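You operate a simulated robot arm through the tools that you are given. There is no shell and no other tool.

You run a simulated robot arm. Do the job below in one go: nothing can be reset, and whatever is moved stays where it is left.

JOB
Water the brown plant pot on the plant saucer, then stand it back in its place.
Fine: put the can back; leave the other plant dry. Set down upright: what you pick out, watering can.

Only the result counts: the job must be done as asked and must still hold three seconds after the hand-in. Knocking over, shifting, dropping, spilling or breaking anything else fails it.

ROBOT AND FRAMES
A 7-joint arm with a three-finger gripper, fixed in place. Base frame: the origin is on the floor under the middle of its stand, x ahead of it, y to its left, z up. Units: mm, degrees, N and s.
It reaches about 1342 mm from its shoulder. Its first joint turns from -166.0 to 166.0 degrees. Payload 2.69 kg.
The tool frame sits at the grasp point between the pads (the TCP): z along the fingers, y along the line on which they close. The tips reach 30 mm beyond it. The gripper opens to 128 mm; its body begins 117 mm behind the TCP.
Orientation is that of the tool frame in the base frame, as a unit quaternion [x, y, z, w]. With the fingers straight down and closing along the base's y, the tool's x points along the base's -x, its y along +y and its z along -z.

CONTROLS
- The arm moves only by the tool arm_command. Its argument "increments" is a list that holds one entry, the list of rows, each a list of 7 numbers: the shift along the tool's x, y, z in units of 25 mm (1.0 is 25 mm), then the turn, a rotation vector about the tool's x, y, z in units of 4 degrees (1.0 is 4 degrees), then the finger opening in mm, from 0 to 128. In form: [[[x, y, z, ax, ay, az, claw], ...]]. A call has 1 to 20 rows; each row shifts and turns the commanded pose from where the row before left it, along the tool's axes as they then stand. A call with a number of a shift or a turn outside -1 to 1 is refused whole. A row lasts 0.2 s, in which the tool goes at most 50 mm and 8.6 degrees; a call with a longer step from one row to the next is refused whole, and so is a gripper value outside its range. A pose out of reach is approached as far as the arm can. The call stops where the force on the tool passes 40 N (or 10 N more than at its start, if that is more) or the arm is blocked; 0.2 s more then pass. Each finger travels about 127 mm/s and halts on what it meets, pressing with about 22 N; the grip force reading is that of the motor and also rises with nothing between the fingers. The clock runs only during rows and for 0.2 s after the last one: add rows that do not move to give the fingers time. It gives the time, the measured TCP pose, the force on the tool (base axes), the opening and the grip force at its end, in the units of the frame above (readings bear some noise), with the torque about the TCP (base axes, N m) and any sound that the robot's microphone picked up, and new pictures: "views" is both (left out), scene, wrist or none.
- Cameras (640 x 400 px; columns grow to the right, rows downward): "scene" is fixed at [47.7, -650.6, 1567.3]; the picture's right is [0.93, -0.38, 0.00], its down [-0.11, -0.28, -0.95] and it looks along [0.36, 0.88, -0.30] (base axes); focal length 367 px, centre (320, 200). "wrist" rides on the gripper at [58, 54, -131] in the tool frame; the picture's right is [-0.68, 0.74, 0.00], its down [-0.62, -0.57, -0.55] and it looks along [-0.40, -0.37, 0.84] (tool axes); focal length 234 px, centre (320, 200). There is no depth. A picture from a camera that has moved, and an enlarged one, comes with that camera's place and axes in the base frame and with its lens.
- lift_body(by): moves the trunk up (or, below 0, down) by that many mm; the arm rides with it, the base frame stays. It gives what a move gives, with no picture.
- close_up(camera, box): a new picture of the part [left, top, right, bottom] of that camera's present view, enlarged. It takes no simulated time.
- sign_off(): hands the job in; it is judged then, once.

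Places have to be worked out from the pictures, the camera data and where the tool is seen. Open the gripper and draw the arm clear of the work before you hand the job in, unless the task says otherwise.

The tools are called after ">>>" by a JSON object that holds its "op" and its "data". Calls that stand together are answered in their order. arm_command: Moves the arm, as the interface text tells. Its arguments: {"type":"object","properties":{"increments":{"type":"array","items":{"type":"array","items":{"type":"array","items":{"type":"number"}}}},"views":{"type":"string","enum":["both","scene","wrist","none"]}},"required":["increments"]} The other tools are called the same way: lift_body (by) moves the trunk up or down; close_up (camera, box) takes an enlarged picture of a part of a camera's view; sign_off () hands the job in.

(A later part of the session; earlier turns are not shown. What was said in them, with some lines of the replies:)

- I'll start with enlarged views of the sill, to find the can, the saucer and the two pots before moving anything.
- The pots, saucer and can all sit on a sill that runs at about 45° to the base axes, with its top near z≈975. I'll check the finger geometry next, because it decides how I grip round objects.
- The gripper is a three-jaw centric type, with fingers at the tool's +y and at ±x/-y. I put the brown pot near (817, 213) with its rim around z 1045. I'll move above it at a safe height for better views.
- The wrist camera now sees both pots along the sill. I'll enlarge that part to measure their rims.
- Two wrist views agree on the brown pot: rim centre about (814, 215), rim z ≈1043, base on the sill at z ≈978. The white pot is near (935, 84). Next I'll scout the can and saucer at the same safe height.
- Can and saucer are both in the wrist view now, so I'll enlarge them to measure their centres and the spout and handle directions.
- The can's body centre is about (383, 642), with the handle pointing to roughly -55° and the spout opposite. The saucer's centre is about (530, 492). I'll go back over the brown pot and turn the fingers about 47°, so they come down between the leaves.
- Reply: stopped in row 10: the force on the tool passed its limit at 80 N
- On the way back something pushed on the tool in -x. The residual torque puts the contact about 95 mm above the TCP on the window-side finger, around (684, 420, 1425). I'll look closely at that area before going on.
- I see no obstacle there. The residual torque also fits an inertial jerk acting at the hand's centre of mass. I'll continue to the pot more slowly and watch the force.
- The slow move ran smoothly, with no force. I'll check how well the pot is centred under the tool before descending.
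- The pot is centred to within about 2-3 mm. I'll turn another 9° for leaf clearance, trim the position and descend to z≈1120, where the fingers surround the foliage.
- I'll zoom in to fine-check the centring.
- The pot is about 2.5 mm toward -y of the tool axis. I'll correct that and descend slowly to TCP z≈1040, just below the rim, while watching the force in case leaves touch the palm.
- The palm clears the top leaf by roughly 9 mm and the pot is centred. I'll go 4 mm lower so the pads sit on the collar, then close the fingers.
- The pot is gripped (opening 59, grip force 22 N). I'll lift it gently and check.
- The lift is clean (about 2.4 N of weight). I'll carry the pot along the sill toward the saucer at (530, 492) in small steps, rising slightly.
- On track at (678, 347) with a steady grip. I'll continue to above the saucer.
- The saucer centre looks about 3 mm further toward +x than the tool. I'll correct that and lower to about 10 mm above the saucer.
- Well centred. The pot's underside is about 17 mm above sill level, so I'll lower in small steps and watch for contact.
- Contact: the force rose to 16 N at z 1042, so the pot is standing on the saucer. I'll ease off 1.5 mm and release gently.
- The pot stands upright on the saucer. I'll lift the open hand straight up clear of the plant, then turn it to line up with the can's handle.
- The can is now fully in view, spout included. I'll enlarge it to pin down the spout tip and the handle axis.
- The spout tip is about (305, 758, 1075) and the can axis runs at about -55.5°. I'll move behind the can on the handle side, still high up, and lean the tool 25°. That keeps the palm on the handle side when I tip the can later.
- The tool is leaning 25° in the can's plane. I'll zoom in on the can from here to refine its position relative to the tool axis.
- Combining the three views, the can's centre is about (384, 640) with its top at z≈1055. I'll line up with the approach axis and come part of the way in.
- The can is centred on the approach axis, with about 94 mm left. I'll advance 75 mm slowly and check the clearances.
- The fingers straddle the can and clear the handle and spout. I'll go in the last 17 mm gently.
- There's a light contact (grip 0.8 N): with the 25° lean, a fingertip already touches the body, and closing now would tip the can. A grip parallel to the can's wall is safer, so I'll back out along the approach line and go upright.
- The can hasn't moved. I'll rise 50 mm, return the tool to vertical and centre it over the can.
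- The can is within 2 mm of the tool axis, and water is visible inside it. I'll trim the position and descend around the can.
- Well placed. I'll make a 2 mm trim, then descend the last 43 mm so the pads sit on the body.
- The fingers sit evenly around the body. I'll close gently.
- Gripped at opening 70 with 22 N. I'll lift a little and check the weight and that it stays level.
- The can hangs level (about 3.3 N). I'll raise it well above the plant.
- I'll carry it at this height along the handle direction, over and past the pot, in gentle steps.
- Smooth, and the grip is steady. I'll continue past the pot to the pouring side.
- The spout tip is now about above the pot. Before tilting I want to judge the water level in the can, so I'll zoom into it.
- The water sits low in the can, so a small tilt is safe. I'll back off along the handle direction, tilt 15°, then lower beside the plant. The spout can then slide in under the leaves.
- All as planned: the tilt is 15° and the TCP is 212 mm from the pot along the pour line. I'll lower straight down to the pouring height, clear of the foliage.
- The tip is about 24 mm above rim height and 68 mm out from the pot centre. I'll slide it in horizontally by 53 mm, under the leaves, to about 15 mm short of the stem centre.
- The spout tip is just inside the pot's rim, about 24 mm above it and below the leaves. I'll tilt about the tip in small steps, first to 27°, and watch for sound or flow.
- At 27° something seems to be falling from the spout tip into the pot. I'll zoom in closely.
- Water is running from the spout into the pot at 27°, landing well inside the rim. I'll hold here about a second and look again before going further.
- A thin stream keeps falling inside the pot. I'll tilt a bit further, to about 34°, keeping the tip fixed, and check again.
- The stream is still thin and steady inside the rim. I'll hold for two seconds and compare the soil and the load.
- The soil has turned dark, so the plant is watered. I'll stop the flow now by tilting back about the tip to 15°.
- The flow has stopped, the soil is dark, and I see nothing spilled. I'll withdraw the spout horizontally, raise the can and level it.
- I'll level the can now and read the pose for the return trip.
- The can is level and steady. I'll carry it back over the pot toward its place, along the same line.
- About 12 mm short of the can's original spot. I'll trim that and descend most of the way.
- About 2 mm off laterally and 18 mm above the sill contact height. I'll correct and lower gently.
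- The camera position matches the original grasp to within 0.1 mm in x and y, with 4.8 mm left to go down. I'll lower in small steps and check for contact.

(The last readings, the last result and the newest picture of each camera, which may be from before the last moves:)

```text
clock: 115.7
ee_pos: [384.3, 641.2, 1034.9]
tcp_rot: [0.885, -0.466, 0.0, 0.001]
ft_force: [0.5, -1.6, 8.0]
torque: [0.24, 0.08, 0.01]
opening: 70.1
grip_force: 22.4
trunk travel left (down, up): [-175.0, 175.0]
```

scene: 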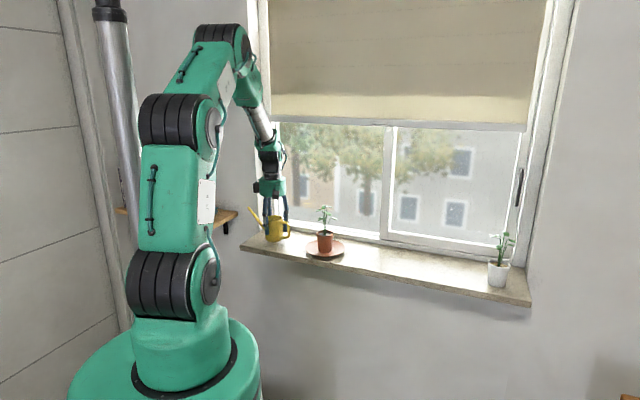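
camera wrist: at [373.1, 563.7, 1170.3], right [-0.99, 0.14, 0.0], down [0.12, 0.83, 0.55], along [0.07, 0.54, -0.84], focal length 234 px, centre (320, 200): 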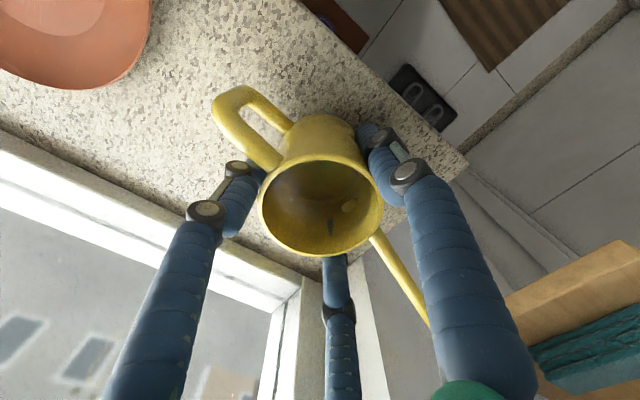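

Contact: the force went from -3 to +8 N, so the can is on the sill. I'll ease off half a millimetre and open slowly.

>>> {"op": "arm_command", "data": {"increments": [[[0, 0, -0.02, 0, 0, 0, 55], [0, 0, 0, 0, 0, 0, 66], [0, 0, 0, 0, 0, 0, 72], [0, 0, 0, 0, 0, 0, 76], [0, 0, 0, 0, 0, 0, 82], [0, 0, 0, 0, 0, 0, 92], [0, 0, 0, 0, 0, 0, 104], [0, 0, 0, 0, 0, 0, 112], [0, 0, 0, 0, 0, 0, 112]]], "views": "both"}}

>>> {"op": "close_up", "data": {"camera": "scene", "box": [235, 180, 335, 260]}}

```text
clock: 117.7
ee_pos: [384.4, 641.7, 1035.1]
tcp_rot: [0.885, -0.466, -0.001, 0.001]
ft_force: [-0.4, -0.2, 0.6]
torque: [-0.01, -0.01, 0.0]
opening: 111.7
grip_force: 0.0
trunk travel left (down, up): [-175.0, 175.0]
camera wrist: at [372.4, 564.0, 1166.2], right [-0.99, 0.14, 0.0], down [0.12, 0.83, 0.55], along [0.07, 0.54, -0.84], focal length 234 px, centre (320, 200)
```

scene: 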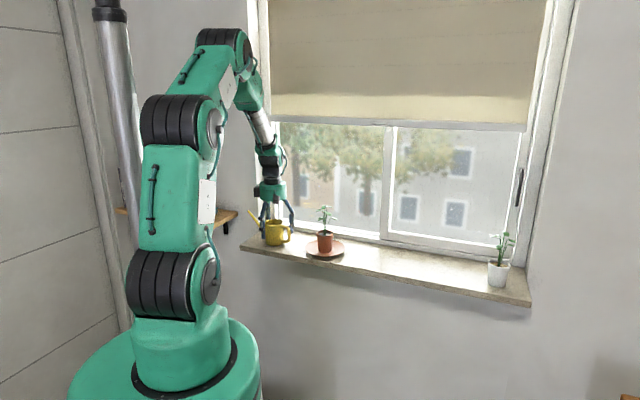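
wrist: 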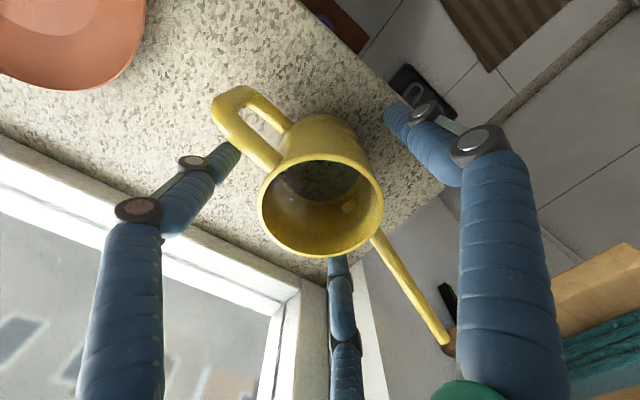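

```text
5.00 times, centred on (285, 220) of scene
camera zoom: at [47.7, -650.6, 1567.3], right [0.93, -0.38, 0.0], down [-0.11, -0.28, -0.95], along [0.36, 0.88, -0.3], focal length 1833 px, centre (495, 100)
```

zoom: 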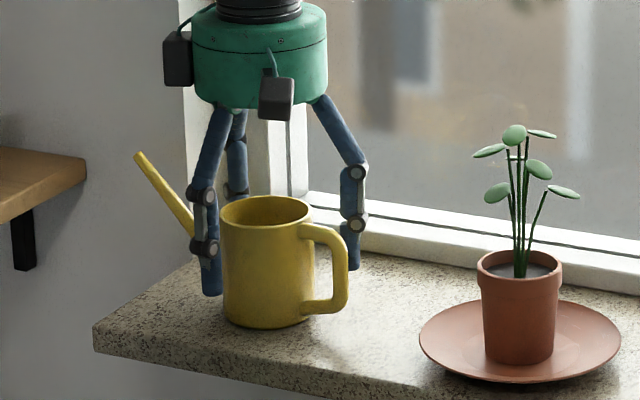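

The can is back upright where it stood. I'll lift the hand straight up and clear it.

>>> {"op": "arm_command", "data": {"increments": [[[0, 0, -0.2, 0, 0, 0, 112], [0, 0, -0.4, 0, 0, 0, 112], [0, 0, -0.5, 0, 0, 0, 112], [0, 0, -0.5, 0, 0, 0, 112], [0, 0, -0.5, 0, 0, 0, 112], [0, 0, -0.5, 0, 0, 0, 112], [0, 0, -0.5, 0, 0, 0, 112], [0, 0, -0.5, 0, 0, 0, 112], [0, 0, -0.5, 0, 0, 0, 112], [0, 0, -0.5, 0, 0, 0, 112], [0, 0, -0.5, 0, 0, 0, 112], [0, 0, -0.5, 0, 0, 0, 112], [0, 0, -0.5, 0, 0, 0, 112], [0, 0, -0.5, 0, 0, 0, 112], [0, 0, -0.5, 0, 0, 0, 112], [0, 0, -0.5, 0, 0, 0, 120], [0, 0, -0.5, 0, 0, 0, 128], [0, 0, -0.4, 0, 0, 0, 128], [0, 0, 0, 0, 0, 0, 128]]], "views": "both"}}

>>> {"op": "close_up", "data": {"camera": "scene", "box": [235, 190, 355, 265]}}

```text
clock: 121.7
ee_pos: [386.7, 642.4, 1247.1]
tcp_rot: [0.885, -0.465, -0.001, 0.002]
ft_force: [-0.8, 0.0, -0.4]
torque: [-0.03, 0.01, 0.0]
opening: 128.3
grip_force: 0.1
trunk travel left (down, up): [-175.0, 175.0]
camera wrist: at [373.9, 564.1, 1379.6], right [-0.99, 0.14, 0.0], down [0.12, 0.83, 0.55], along [0.07, 0.54, -0.84], focal length 234 px, centre (320, 200)
```

scene: 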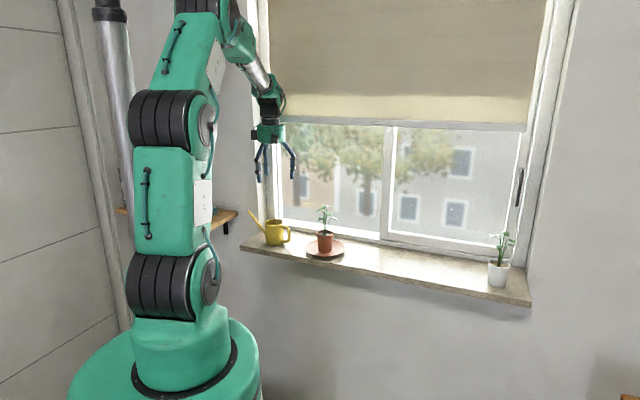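
wrist: 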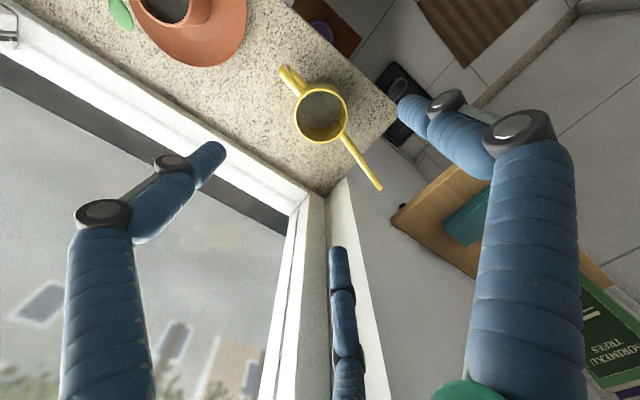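

```text
5.33 times, centred on (295, 228) of scene
camera zoom: at [47.7, -650.6, 1567.3], right [0.93, -0.38, 0.0], down [-0.11, -0.28, -0.95], along [0.36, 0.88, -0.3], focal length 1955 px, centre (453, 53)
```

zoom: 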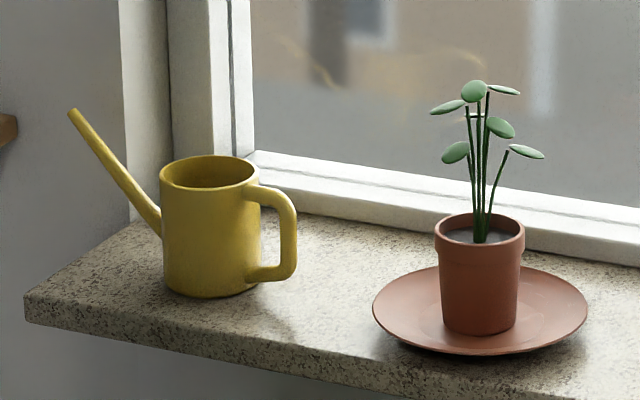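

The can stands in its old place to within about 2 mm. I'll move over the watered pot and turn the hand back to the orientation that suited its leaves.

>>> {"op": "arm_command", "data": {"increments": [[[0.2, -0.034, 0, 0, 0, 0, 128], [0.4, -0.068, 0, 0, 0, 0, 128], [0.5, -0.085, 0, 0, 0, 0, 128], [0.5, -0.085, 0, 0, 0, 0, 128], [0.5, -0.085, 0, 0, 0, 0, 128], [0.5, -0.085, 0, 0, 0, 0, 128], [0.5, -0.085, 0, 0, 0, 0, 128], [0.5, -0.085, 0, 0, 0, 0, 128], [0.5, -0.085, 0, 0, 0, 0, 128], [0.5, -0.085, 0, 0, 0, 0, 128], [0.5, -0.085, 0, 0, 0, 0, 128], [0.5, -0.085, 0, 0, 0, 0, 128], [0.5, -0.085, 0, 0, 0, 0, 128], [0.5, -0.085, 0, 0, 0, 0, 128], [0.5, -0.085, 0, 0, 0, 0, 128], [0.5, -0.085, 0, 0, 0, 0, 128], [0.5, -0.085, 0, 0, 0, 0, 128], [0.2, -0.039, 0, 0, 0, 0, 128], [0, 0, 0, 0, 0, 0, 128]]], "views": "none"}}

>>> {"op": "arm_command", "data": {"increments": [[[0, 0, 0, 0, 0, 0.9, 128], [0, 0, 0, 0, 0, 0.9, 128], [0, 0, 0, 0, 0, 0.9, 128], [0, 0, 0, 0, 0, 0.9, 128], [0, 0, 0, 0, 0, 0.9, 128], [0, 0, 0, 0, 0, 0.9, 128], [0, 0, 0, 0, 0, 0.9, 128], [0, 0, 0, 0, 0, 0.9, 128], [0, 0, 0, 0, 0, 0.9, 128], [0, 0, 0, 0, 0, 0.9, 128], [0, 0, 0, 0, 0, 0.9, 128], [0, 0, 0, 0, 0, 0.9, 128], [0, 0, 0, 0, 0, 0.9, 128], [0, 0, 0, 0, 0, 0.9, 128], [0, 0, 0, 0, 0, 0.9, 128], [0, 0, 0, 0, 0, 0.9, 128], [0, 0, 0, 0, 0, 0.9, 128], [0, 0, 0, 0, 0, 0.9, 128], [0, 0, 0, 0, 0, 0.9, 128], [0, 0, 0, 0, 0, 0.22, 128]]], "views": "both"}}

>>> {"op": "close_up", "data": {"camera": "wrist", "box": [240, 70, 400, 190]}}

```text
clock: 125.7
ee_pos: [531.4, 491.8, 1246.8]
tcp_rot: [0.885, -0.466, -0.001, 0.001]
ft_force: [-0.1, 0.0, -0.4]
torque: [-0.03, 0.0, -0.01]
opening: 128.2
grip_force: 0.1
trunk travel left (down, up): [-175.0, 175.0]
```

```text
clock: 129.9
ee_pos: [530.5, 492.2, 1246.5]
tcp_rot: [-0.463, 0.887, 0.0, -0.002]
ft_force: [0.1, -0.1, 0.4]
torque: [-0.03, -0.01, 0.02]
opening: 128.0
grip_force: 0.0
trunk travel left (down, up): [-175.0, 175.0]
camera wrist: at [453.7, 474.7, 1378.5], right [-0.22, 0.98, 0.0], down [0.82, 0.18, 0.55], along [0.53, 0.12, -0.84], focal length 234 px, centre (320, 200)
```

scene: 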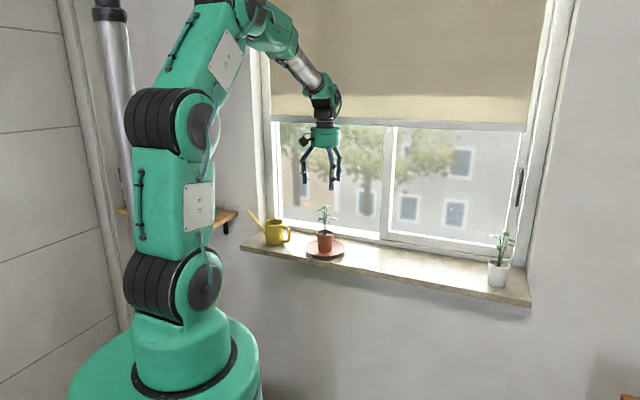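
wrist: 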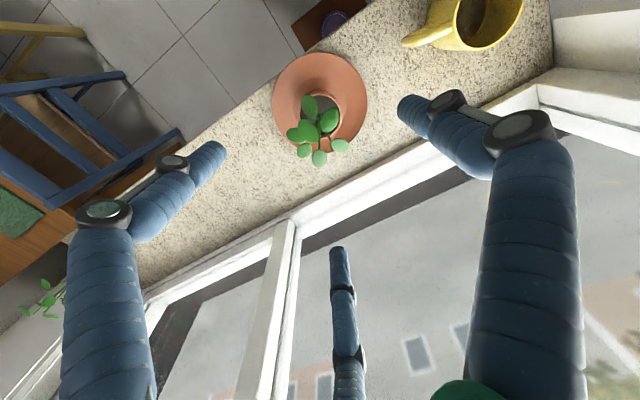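

```text
3.33 times, centred on (320, 130) of wrist
camera zoom: at [453.7, 474.7, 1378.5], right [-0.22, 0.98, 0.0], down [0.82, 0.18, 0.55], along [0.53, 0.12, -0.84], focal length 781 px, centre (320, 433)
```

zoom: 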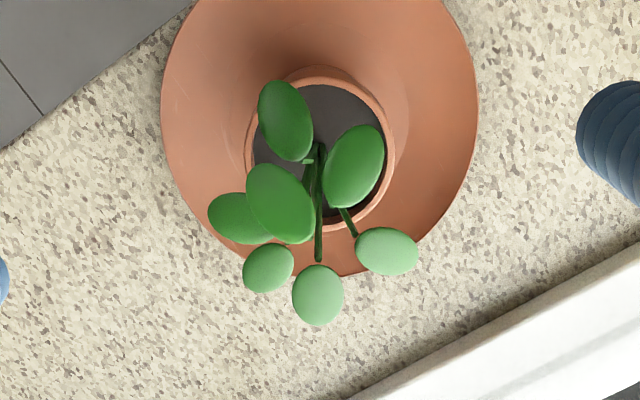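

The pot is centred under the hand to within 1 mm, and its soil is clearly dark. I'll make a tiny trim and descend around the plant.

>>> {"op": "arm_command", "data": {"increments": [[[-0.018, -0.027, 0, 0, 0, -0.25, 128], [0, 0, 0.3, 0, 0, 0, 128], [0, 0, 0.5, 0, 0, 0, 128], [0, 0, 0.5, 0, 0, 0, 128], [0, 0, 0.5, 0, 0, 0, 128], [0, 0, 0.5, 0, 0, 0, 128], [0, 0, 0.5, 0, 0, 0, 128], [0, 0, 0.5, 0, 0, 0, 128], [0, 0, 0.5, 0, 0, 0, 128], [0, 0, 0.5, 0, 0, 0, 128], [0, 0, 0.5, 0, 0, 0, 128], [0, 0, 0.5, 0, 0, 0, 128], [0, 0, 0.5, 0, 0, 0, 128], [0, 0, 0.5, 0, 0, 0, 128], [0, 0, 0.4, 0, 0, 0, 128], [0, 0, 0.3, 0, 0, 0, 128], [0, 0, 0, 0, 0, 0, 128]]], "views": "both"}}

>>> {"op": "close_up", "data": {"camera": "wrist", "box": [220, 110, 420, 240]}}

```text
clock: 133.5
ee_pos: [532.5, 489.7, 1072.4]
tcp_rot: [-0.471, 0.882, -0.001, -0.003]
ft_force: [0.6, 0.2, -0.4]
torque: [0.0, -0.01, -0.02]
opening: 128.1
grip_force: 0.0
trunk travel left (down, up): [-175.0, 175.0]
camera wrist: at [454.8, 472.3, 1203.9], right [-0.24, 0.97, 0.0], down [0.81, 0.2, 0.55], along [0.53, 0.13, -0.84], focal length 234 px, centre (320, 200)
```

scene: 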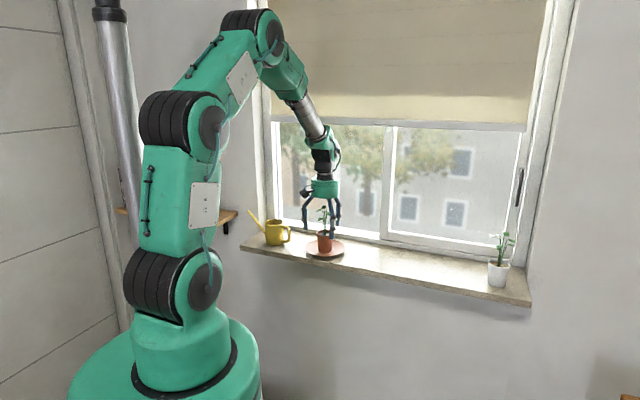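
wrist: 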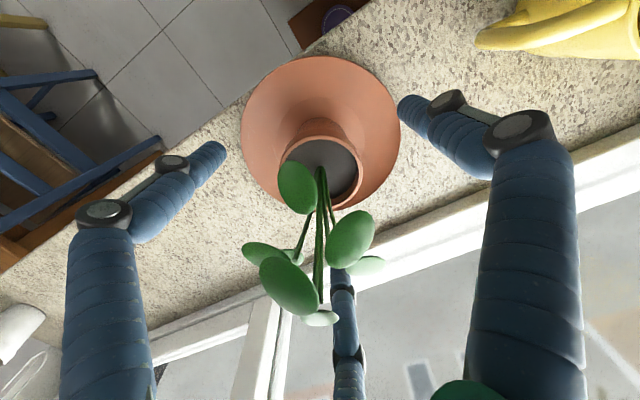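

```text
3.08 times, centred on (320, 175) of wrist
camera zoom: at [454.8, 472.3, 1203.9], right [-0.24, 0.97, 0.0], down [0.81, 0.2, 0.55], along [0.53, 0.13, -0.84], focal length 720 px, centre (320, 277)
```

zoom: 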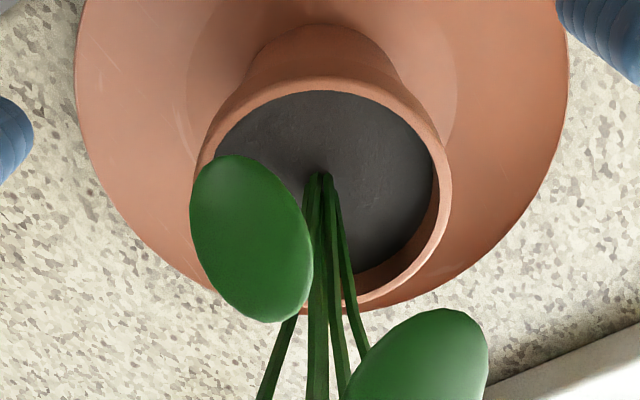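

Centred within about 1 mm. I'll trim, go down the remaining 29 mm to the earlier grip height and close.

>>> {"op": "arm_command", "data": {"increments": [[[-0.033, 0.022, 0, 0, 0, 0, 128], [0, 0, 0.3, 0, 0, 0, 128], [0, 0, 0.3, 0, 0, 0, 128], [0, 0, 0.3, 0, 0, 0, 128], [0, 0, 0.26, 0, 0, 0, 128], [0, 0, 0, 0, 0, 0, 128], [0, 0, 0, 0, 0, 0, 100], [0, 0, 0, 0, 0, 0, 80], [0, 0, 0, 0, 0, 0, 66], [0, 0, 0, 0, 0, 0, 55], [0, 0, 0, 0, 0, 0, 45], [0, 0, 0, 0, 0, 0, 45], [0, 0, 0, 0, 0, 0, 45], [0, 0, 0, 0, 0, 0, 45]]], "views": "both"}}

>>> {"op": "close_up", "data": {"camera": "scene", "box": [270, 190, 380, 270]}}

```text
clock: 136.5
ee_pos: [532.1, 490.3, 1043.5]
tcp_rot: [-0.471, 0.882, 0.0, -0.002]
ft_force: [-0.7, 0.8, 0.2]
torque: [0.01, 0.02, 0.01]
opening: 59.2
grip_force: 21.6
trunk travel left (down, up): [-175.0, 175.0]
camera wrist: at [454.9, 473.3, 1174.7], right [-0.24, 0.97, 0.0], down [0.81, 0.2, 0.55], along [0.53, 0.13, -0.84], focal length 234 px, centre (320, 200)
```

scene: 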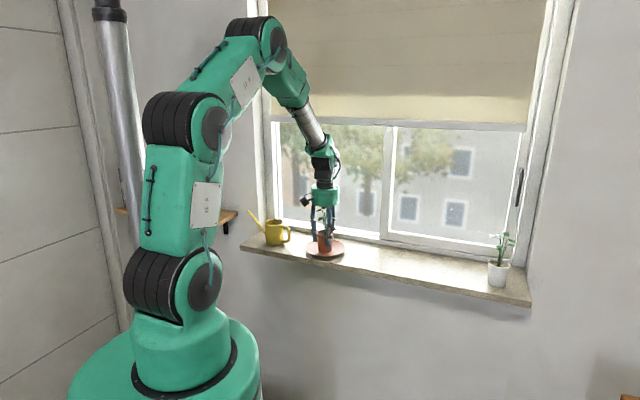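
wrist: 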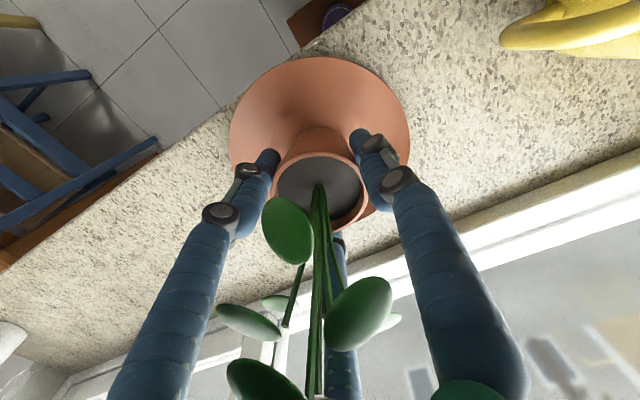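

```text
5.00 times, centred on (325, 230) of scene
camera zoom: at [47.7, -650.6, 1567.3], right [0.93, -0.38, 0.0], down [-0.11, -0.28, -0.95], along [0.36, 0.88, -0.3], focal length 1833 px, centre (295, 50)
```

zoom: 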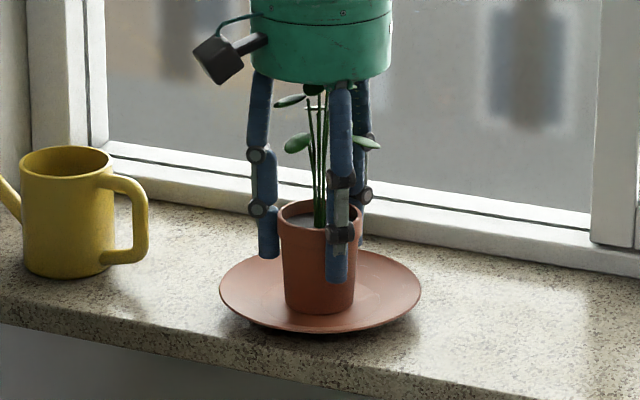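

Regripped at the same pose as when I set it down. I'll lift it 60 mm and check.

>>> {"op": "arm_command", "data": {"increments": [[[0, 0, -0.15, 0, 0, 0, 45], [0, 0, -0.25, 0, 0, 0, 45], [0, 0, -0.4, 0, 0, 0, 45], [0, 0, -0.4, 0, 0, 0, 45], [0, 0, -0.4, 0, 0, 0, 45], [0, 0, -0.4, 0, 0, 0, 45], [0, 0, -0.4, 0, 0, 0, 45], [0, 0, 0, 0, 0, 0, 45]]], "views": "both"}}

>>> {"op": "close_up", "data": {"camera": "scene", "box": [270, 180, 380, 270]}}

```text
clock: 138.3
ee_pos: [533.2, 491.1, 1103.1]
tcp_rot: [-0.471, 0.882, 0.0, -0.002]
ft_force: [0.2, 0.3, -1.7]
torque: [0.01, 0.0, -0.01]
opening: 59.0
grip_force: 22.2
trunk travel left (down, up): [-175.0, 175.0]
camera wrist: at [454.3, 473.5, 1234.7], right [-0.24, 0.97, 0.0], down [0.81, 0.2, 0.55], along [0.53, 0.13, -0.84], focal length 234 px, centre (320, 200)
```

scene: 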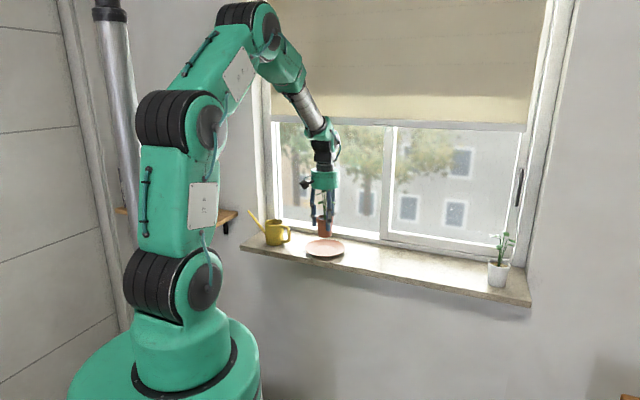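
wrist: 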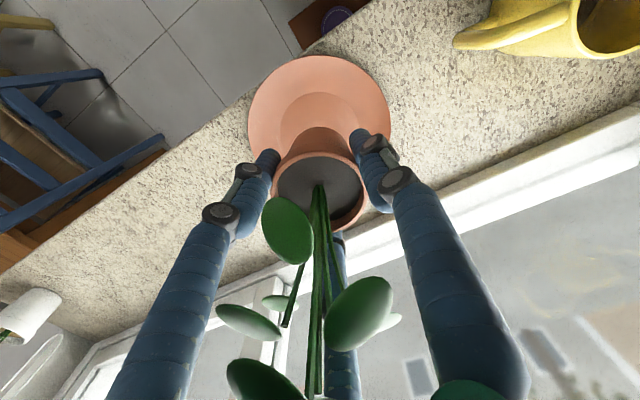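

```text
4.44 times, centred on (325, 225) of scene
camera zoom: at [47.7, -650.6, 1567.3], right [0.93, -0.38, 0.0], down [-0.11, -0.28, -0.95], along [0.36, 0.88, -0.3], focal length 1629 px, centre (298, 89)
```

zoom: 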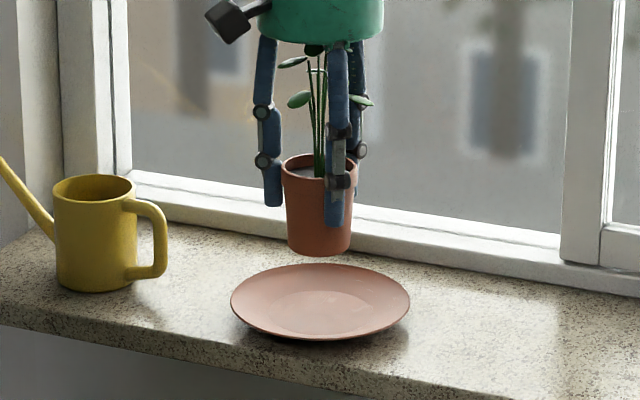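

The saucer hasn't moved and the pot is secure. I'll carry it back along the sill toward its original spot, in small steps.

>>> {"op": "arm_command", "data": {"increments": [[[0.038, -0.2, 0, 0, 0, 0, 45], [0.075, -0.4, 0, 0, 0, 0, 45], [0.113, -0.6, 0, 0, 0, 0, 45], [0.113, -0.6, 0, 0, 0, 0, 45], [0.113, -0.6, 0, 0, 0, 0, 45], [0.113, -0.6, 0, 0, 0, 0, 45], [0.113, -0.6, 0, 0, 0, 0, 45], [0.113, -0.6, 0, 0, 0, 0, 45], [0.113, -0.6, 0, 0, 0, 0, 45], [0.113, -0.6, 0, 0, 0, 0, 45], [0.113, -0.6, 0, 0, 0, 0, 45], [0.113, -0.6, 0, 0, 0, 0, 45], [0.113, -0.6, 0, 0, 0, 0, 45], [0.113, -0.6, 0, 0, 0, 0, 45], [0.113, -0.6, 0, 0, 0, 0, 45], [0.113, -0.6, 0, 0, 0, 0, 45], [0.075, -0.4, 0, 0, 0, 0, 45], [0.038, -0.2, 0, 0, 0, 0, 45], [0, 0, 0, 0, 0, 0, 45]]], "views": "scene"}}

>>> {"op": "arm_command", "data": {"increments": [[[0.038, -0.2, 0, 0, 0, 0, 45], [0.075, -0.4, 0, 0, 0, 0, 45], [0.113, -0.6, 0, 0, 0, 0, 45], [0.113, -0.6, 0, 0, 0, 0, 45], [0.113, -0.6, 0, 0, 0, 0, 45], [0.113, -0.6, 0, 0, 0, 0, 45], [0.113, -0.6, 0, 0, 0, 0, 45], [0.113, -0.6, 0, 0, 0, 0, 45], [0.113, -0.6, 0, 0, 0, 0, 45], [0.113, -0.6, 0, 0, 0, 0, 45], [0.075, -0.4, 0, 0, 0, 0, 45], [0.047, -0.25, 0, 0, 0, 0, 45], [0, 0, 0, 0, 0, 0, 45], [0, 0, 0, 0, 0, 0, 45]]], "views": "both"}}

```text
clock: 142.3
ee_pos: [704.8, 319.6, 1102.9]
tcp_rot: [-0.472, 0.882, 0.0, -0.002]
ft_force: [0.1, -0.6, -1.6]
torque: [0.01, -0.01, 0.01]
opening: 59.0
grip_force: 21.4
trunk travel left (down, up): [-175.0, 175.0]
```

scene: 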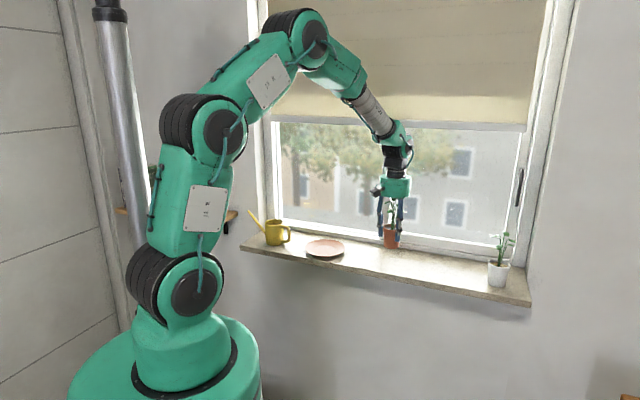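

```text
clock: 145.3
ee_pos: [817.1, 213.8, 1101.7]
tcp_rot: [-0.471, 0.882, 0.0, -0.002]
ft_force: [-0.2, -0.3, -2.6]
torque: [0.0, -0.01, 0.01]
opening: 59.2
grip_force: 22.3
trunk travel left (down, up): [-175.0, 175.0]
camera wrist: at [739.2, 196.1, 1234.0], right [-0.24, 0.97, 0.0], down [0.81, 0.2, 0.55], along [0.53, 0.13, -0.84], focal length 234 px, centre (320, 200)
```

scene: 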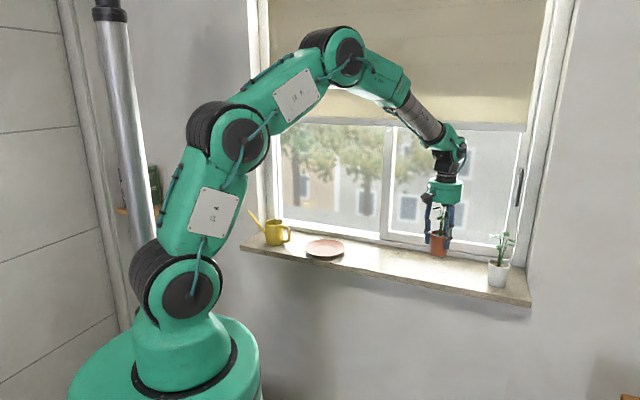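
wrist: 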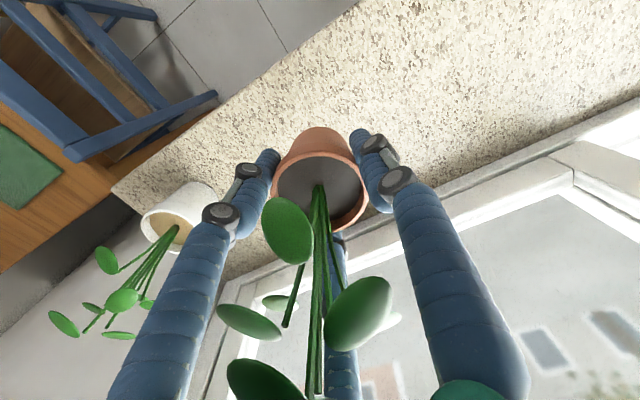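

About 2.7 mm off from the original pick-up position. I'll correct that and lower 52 mm.

>>> {"op": "arm_command", "data": {"increments": [[[0.1, -0.044, 0, 0, 0, 0, 45], [0, 0, 0.3, 0, 0, 0, 45], [0, 0, 0.4, 0, 0, 0, 45], [0, 0, 0.4, 0, 0, 0, 45], [0, 0, 0.4, 0, 0, 0, 45], [0, 0, 0.36, 0, 0, 0, 45], [0, 0, 0.22, 0, 0, 0, 45], [0, 0, 0, 0, 0, 0, 45], [0, 0, 0, 0, 0, 0, 45]]], "views": "wrist"}}

>>> {"op": "close_up", "data": {"camera": "scene", "box": [390, 200, 530, 300]}}

```text
clock: 147.3
ee_pos: [816.5, 210.6, 1050.3]
tcp_rot: [-0.471, 0.882, 0.0, -0.001]
ft_force: [0.0, 0.2, -1.7]
torque: [0.02, 0.0, 0.01]
opening: 58.9
grip_force: 21.5
trunk travel left (down, up): [-175.0, 175.0]
camera wrist: at [739.2, 192.4, 1181.6], right [-0.24, 0.97, 0.0], down [0.81, 0.2, 0.55], along [0.53, 0.13, -0.84], focal length 234 px, centre (320, 200)
```

wrist: 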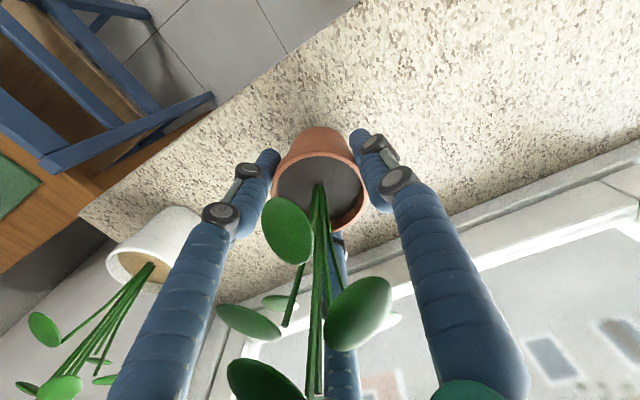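

```text
4.00 times, centred on (460, 250) of scene
camera zoom: at [47.7, -650.6, 1567.3], right [0.93, -0.38, 0.0], down [-0.11, -0.28, -0.95], along [0.36, 0.88, -0.3], focal length 1466 px, centre (-240, 0)
```

zoom: 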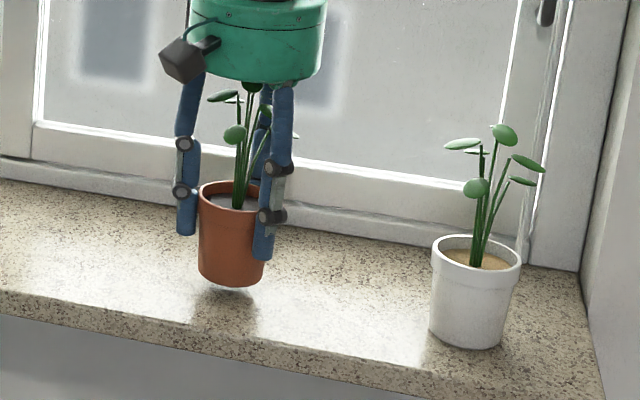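

Within 1 mm of the original place and 12 mm above contact. I'll lower gently in steps.

>>> {"op": "arm_command", "data": {"increments": [[[-0.03, 0.015, 0.12, 0, 0, 0, 45], [0, 0, 0.14, 0, 0, 0, 45], [0, 0, 0.12, 0, 0, 0, 45], [0, 0, 0, 0, 0, 0, 45]]], "views": "none"}}

>>> {"op": "arm_command", "data": {"increments": [[[0, 0, 0.05, 0, 0, 0, 45], [0, 0, 0.04, 0, 0, 0, 45], [0, 0, 0, 0, 0, 0, 45]]], "views": "wrist"}}

```text
clock: 148.3
ee_pos: [815.4, 210.1, 1039.3]
tcp_rot: [-0.471, 0.882, 0.0, -0.002]
ft_force: [0.7, -0.5, -2.2]
torque: [0.0, 0.0, -0.01]
opening: 59.0
grip_force: 22.0
trunk travel left (down, up): [-175.0, 175.0]
```

```text
clock: 149.1
ee_pos: [815.8, 210.8, 1039.5]
tcp_rot: [-0.471, 0.882, 0.0, -0.002]
ft_force: [0.2, -0.1, -1.9]
torque: [0.0, 0.02, 0.02]
opening: 59.1
grip_force: 21.4
trunk travel left (down, up): [-175.0, 175.0]
camera wrist: at [738.4, 193.2, 1170.6], right [-0.24, 0.97, 0.0], down [0.81, 0.2, 0.55], along [0.53, 0.13, -0.84], focal length 234 px, centre (320, 200)
```

wrist: 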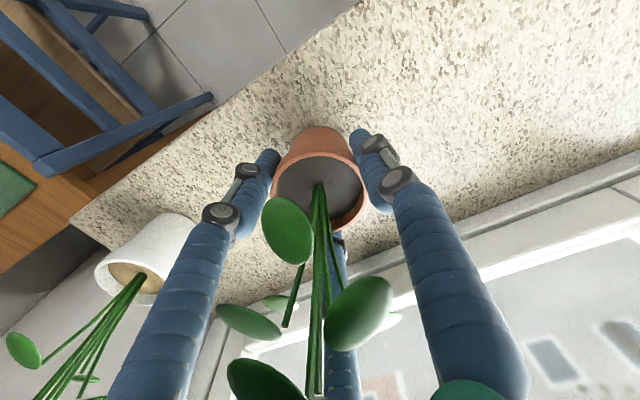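

Still hanging (-1.9 N), so I'll lower another millimetre or two until it touches.

>>> {"op": "arm_command", "data": {"increments": [[[0, 0, 0.04, 0, 0, 0, 45], [0, 0, 0, 0, 0, 0, 45]]], "views": "none"}}

>>> {"op": "arm_command", "data": {"increments": [[[0, 0, 0.03, 0, 0, 0, 45], [0, 0, 0, 0, 0, 0, 45]]], "views": "none"}}

```text
clock: 149.7
ee_pos: [816.4, 211.2, 1038.5]
tcp_rot: [-0.471, 0.882, 0.0, -0.002]
ft_force: [-0.1, 0.3, -1.1]
torque: [0.02, -0.02, 0.05]
opening: 59.1
grip_force: 22.3
trunk travel left (down, up): [-175.0, 175.0]
```

```text
clock: 150.3
ee_pos: [815.9, 210.6, 1038.2]
tcp_rot: [-0.471, 0.882, 0.0, -0.001]
ft_force: [-0.7, -1.9, 2.3]
torque: [0.01, 0.04, -0.02]
opening: 59.0
grip_force: 21.9
trunk travel left (down, up): [-175.0, 175.0]
```

The pot now rests on the sill (+2.3 N). I'll release it gently.

>>> {"op": "arm_command", "data": {"increments": [[[0, 0, 0, 0, 0, 0, 55], [0, 0, 0, 0, 0, 0, 62], [0, 0, 0, 0, 0, 0, 70], [0, 0, 0, 0, 0, 0, 82], [0, 0, 0, 0, 0, 0, 100], [0, 0, 0, 0, 0, 0, 120], [0, 0, 0, 0, 0, 0, 128], [0, 0, 0, 0, 0, 0, 128]]], "views": "both"}}

>>> {"op": "close_up", "data": {"camera": "scene", "box": [390, 210, 550, 310]}}

```text
clock: 152.1
ee_pos: [816.3, 211.5, 1036.4]
tcp_rot: [-0.472, 0.882, 0.0, -0.001]
ft_force: [-0.1, 0.7, 0.2]
torque: [0.01, -0.04, 0.03]
opening: 128.1
grip_force: 0.0
trunk travel left (down, up): [-175.0, 175.0]
camera wrist: at [739.2, 193.4, 1168.3], right [-0.24, 0.97, 0.0], down [0.81, 0.2, 0.55], along [0.53, 0.13, -0.84], focal length 234 px, centre (320, 200)
```

scene: 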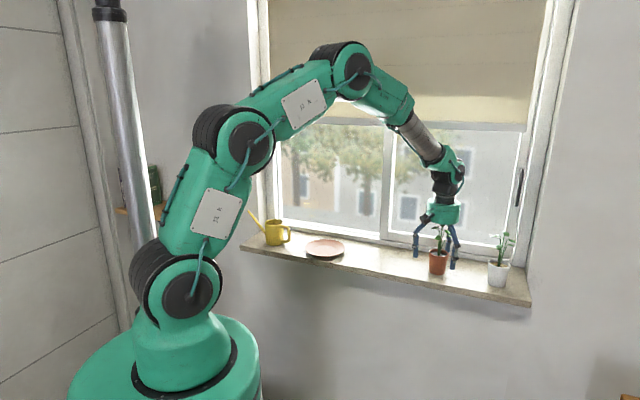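
wrist: 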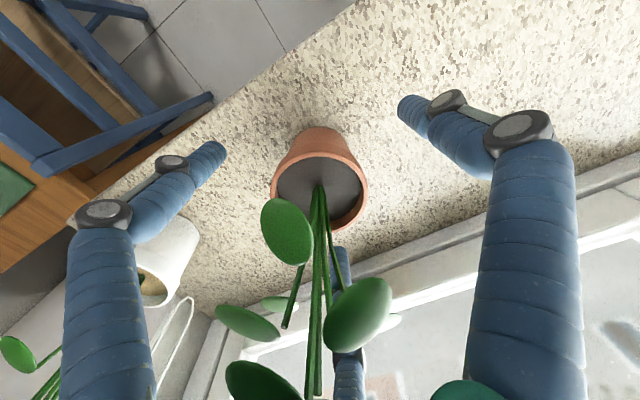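

```text
4.00 times, centred on (470, 260) of scene
camera zoom: at [47.7, -650.6, 1567.3], right [0.93, -0.38, 0.0], down [-0.11, -0.28, -0.95], along [0.36, 0.88, -0.3], focal length 1466 px, centre (-280, -40)
```

zoom: 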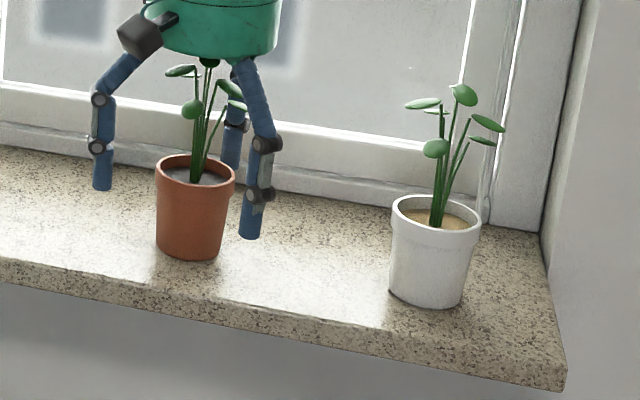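

The pot stands upright in its original place (the rim is within 1 px of the first picture). I'll lift the open hand straight up, clear of the plant.

>>> {"op": "arm_command", "data": {"increments": [[[0, 0, -0.2, 0, 0, 0, 128], [0, 0, -0.4, 0, 0, 0, 128], [0, 0, -0.5, 0, 0, 0, 128], [0, 0, -0.5, 0, 0, 0, 128], [0, 0, -0.6, 0, 0, 0, 128], [0, 0, -0.6, 0, 0, 0, 128], [0, 0, -0.6, 0, 0, 0, 128], [0, 0, -0.6, 0, 0, 0, 128], [0, 0, -0.6, 0, 0, 0, 128], [0, 0, -0.6, 0, 0, 0, 128], [0, 0, -0.6, 0, 0, 0, 128], [0, 0, -0.6, 0, 0, 0, 128], [0, 0, -0.6, 0, 0, 0, 128], [0, 0, -0.6, 0, 0, 0, 128], [0, 0, -0.6, 0, 0, 0, 128], [0, 0, -0.6, 0, 0, 0, 128], [0, 0, -0.6, 0, 0, 0, 128], [0, 0, -0.6, 0, 0, 0, 128], [0, 0, -0.6, 0, 0, 0, 128], [0, 0, -0.4, 0, 0, 0, 128]]], "views": "both"}}

>>> {"op": "close_up", "data": {"camera": "scene", "box": [390, 210, 550, 310]}}

>>> {"op": "close_up", "data": {"camera": "scene", "box": [230, 190, 390, 290]}}

```text
clock: 156.3
ee_pos: [817.2, 211.3, 1313.4]
tcp_rot: [-0.471, 0.882, 0.0, -0.002]
ft_force: [0.6, 0.5, -0.5]
torque: [-0.02, -0.03, 0.01]
opening: 128.1
grip_force: 0.2
trunk travel left (down, up): [-175.0, 175.0]
camera wrist: at [739.1, 193.4, 1444.2], right [-0.24, 0.97, 0.0], down [0.81, 0.2, 0.55], along [0.53, 0.13, -0.84], focal length 234 px, centre (320, 200)
```

scene: 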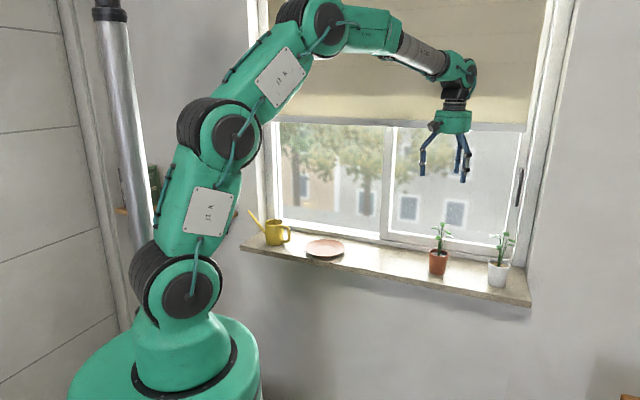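
wrist: 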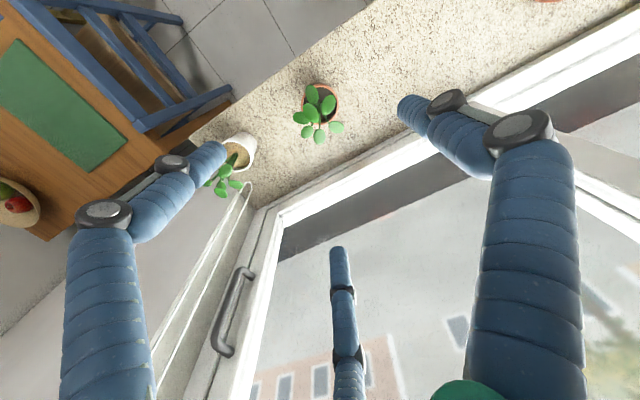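

```text
4.00 times, centred on (470, 260) of scene
camera zoom: at [47.7, -650.6, 1567.3], right [0.93, -0.38, 0.0], down [-0.11, -0.28, -0.95], along [0.36, 0.88, -0.3], focal length 1466 px, centre (-280, -40)
```

zoom: 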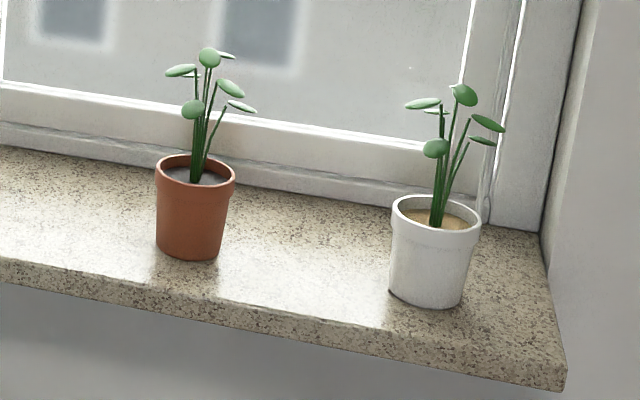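

```text
4.00 times, centred on (310, 240) of scene
camera zoom: at [47.7, -650.6, 1567.3], right [0.93, -0.38, 0.0], down [-0.11, -0.28, -0.95], along [0.36, 0.88, -0.3], focal length 1466 px, centre (360, 40)
```

zoom: 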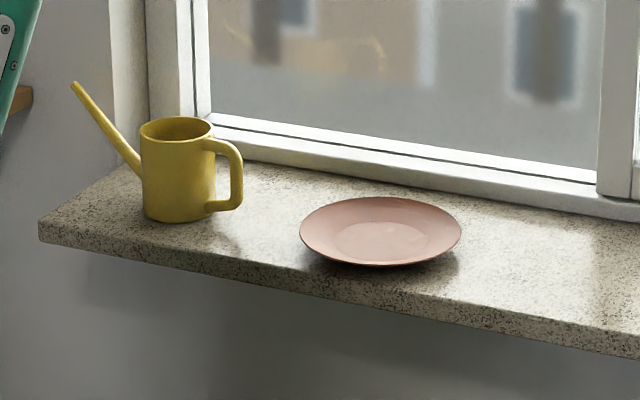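

The final pictures show:
- **Brown pot:** back in its place, with dark, wet soil.
- **White pot:** untouched and dry.
- **Can:** upright, within about 2 mm of its original spot.
- **Saucer:** hasn't moved.
- **Gripper:** open and clear of everything.

I'm handing the job in.

>>> {"op": "sign_off", "data": {}}

```text
The job is handed in.
```

I moved the brown pot onto the saucer, watered it until its soil turned dark, and stood it back in its original place. The job is handed in; I haven't been told how it was judged.

- **Brown pot:** upright, in the same spot as in the first picture (within about a pixel).
- **Watering can:** back upright, within about 2 mm of where it started.
- **White pot:** not touched, and its soil is still dry.
- **Saucer:** didn't move, and I saw no water spilled on it or the sill.

**Force stop:** early on, with the gripper empty, one fast move stopped because the force on the tool reached 80 N. I found no obstacle there and it looked like a jerk in the arm's motion, so I moved more slowly after that and it didn't happen again.

**Can grip:** my first, tilted grip on the can touched it lightly. I backed out before closing and gripped it upright instead.
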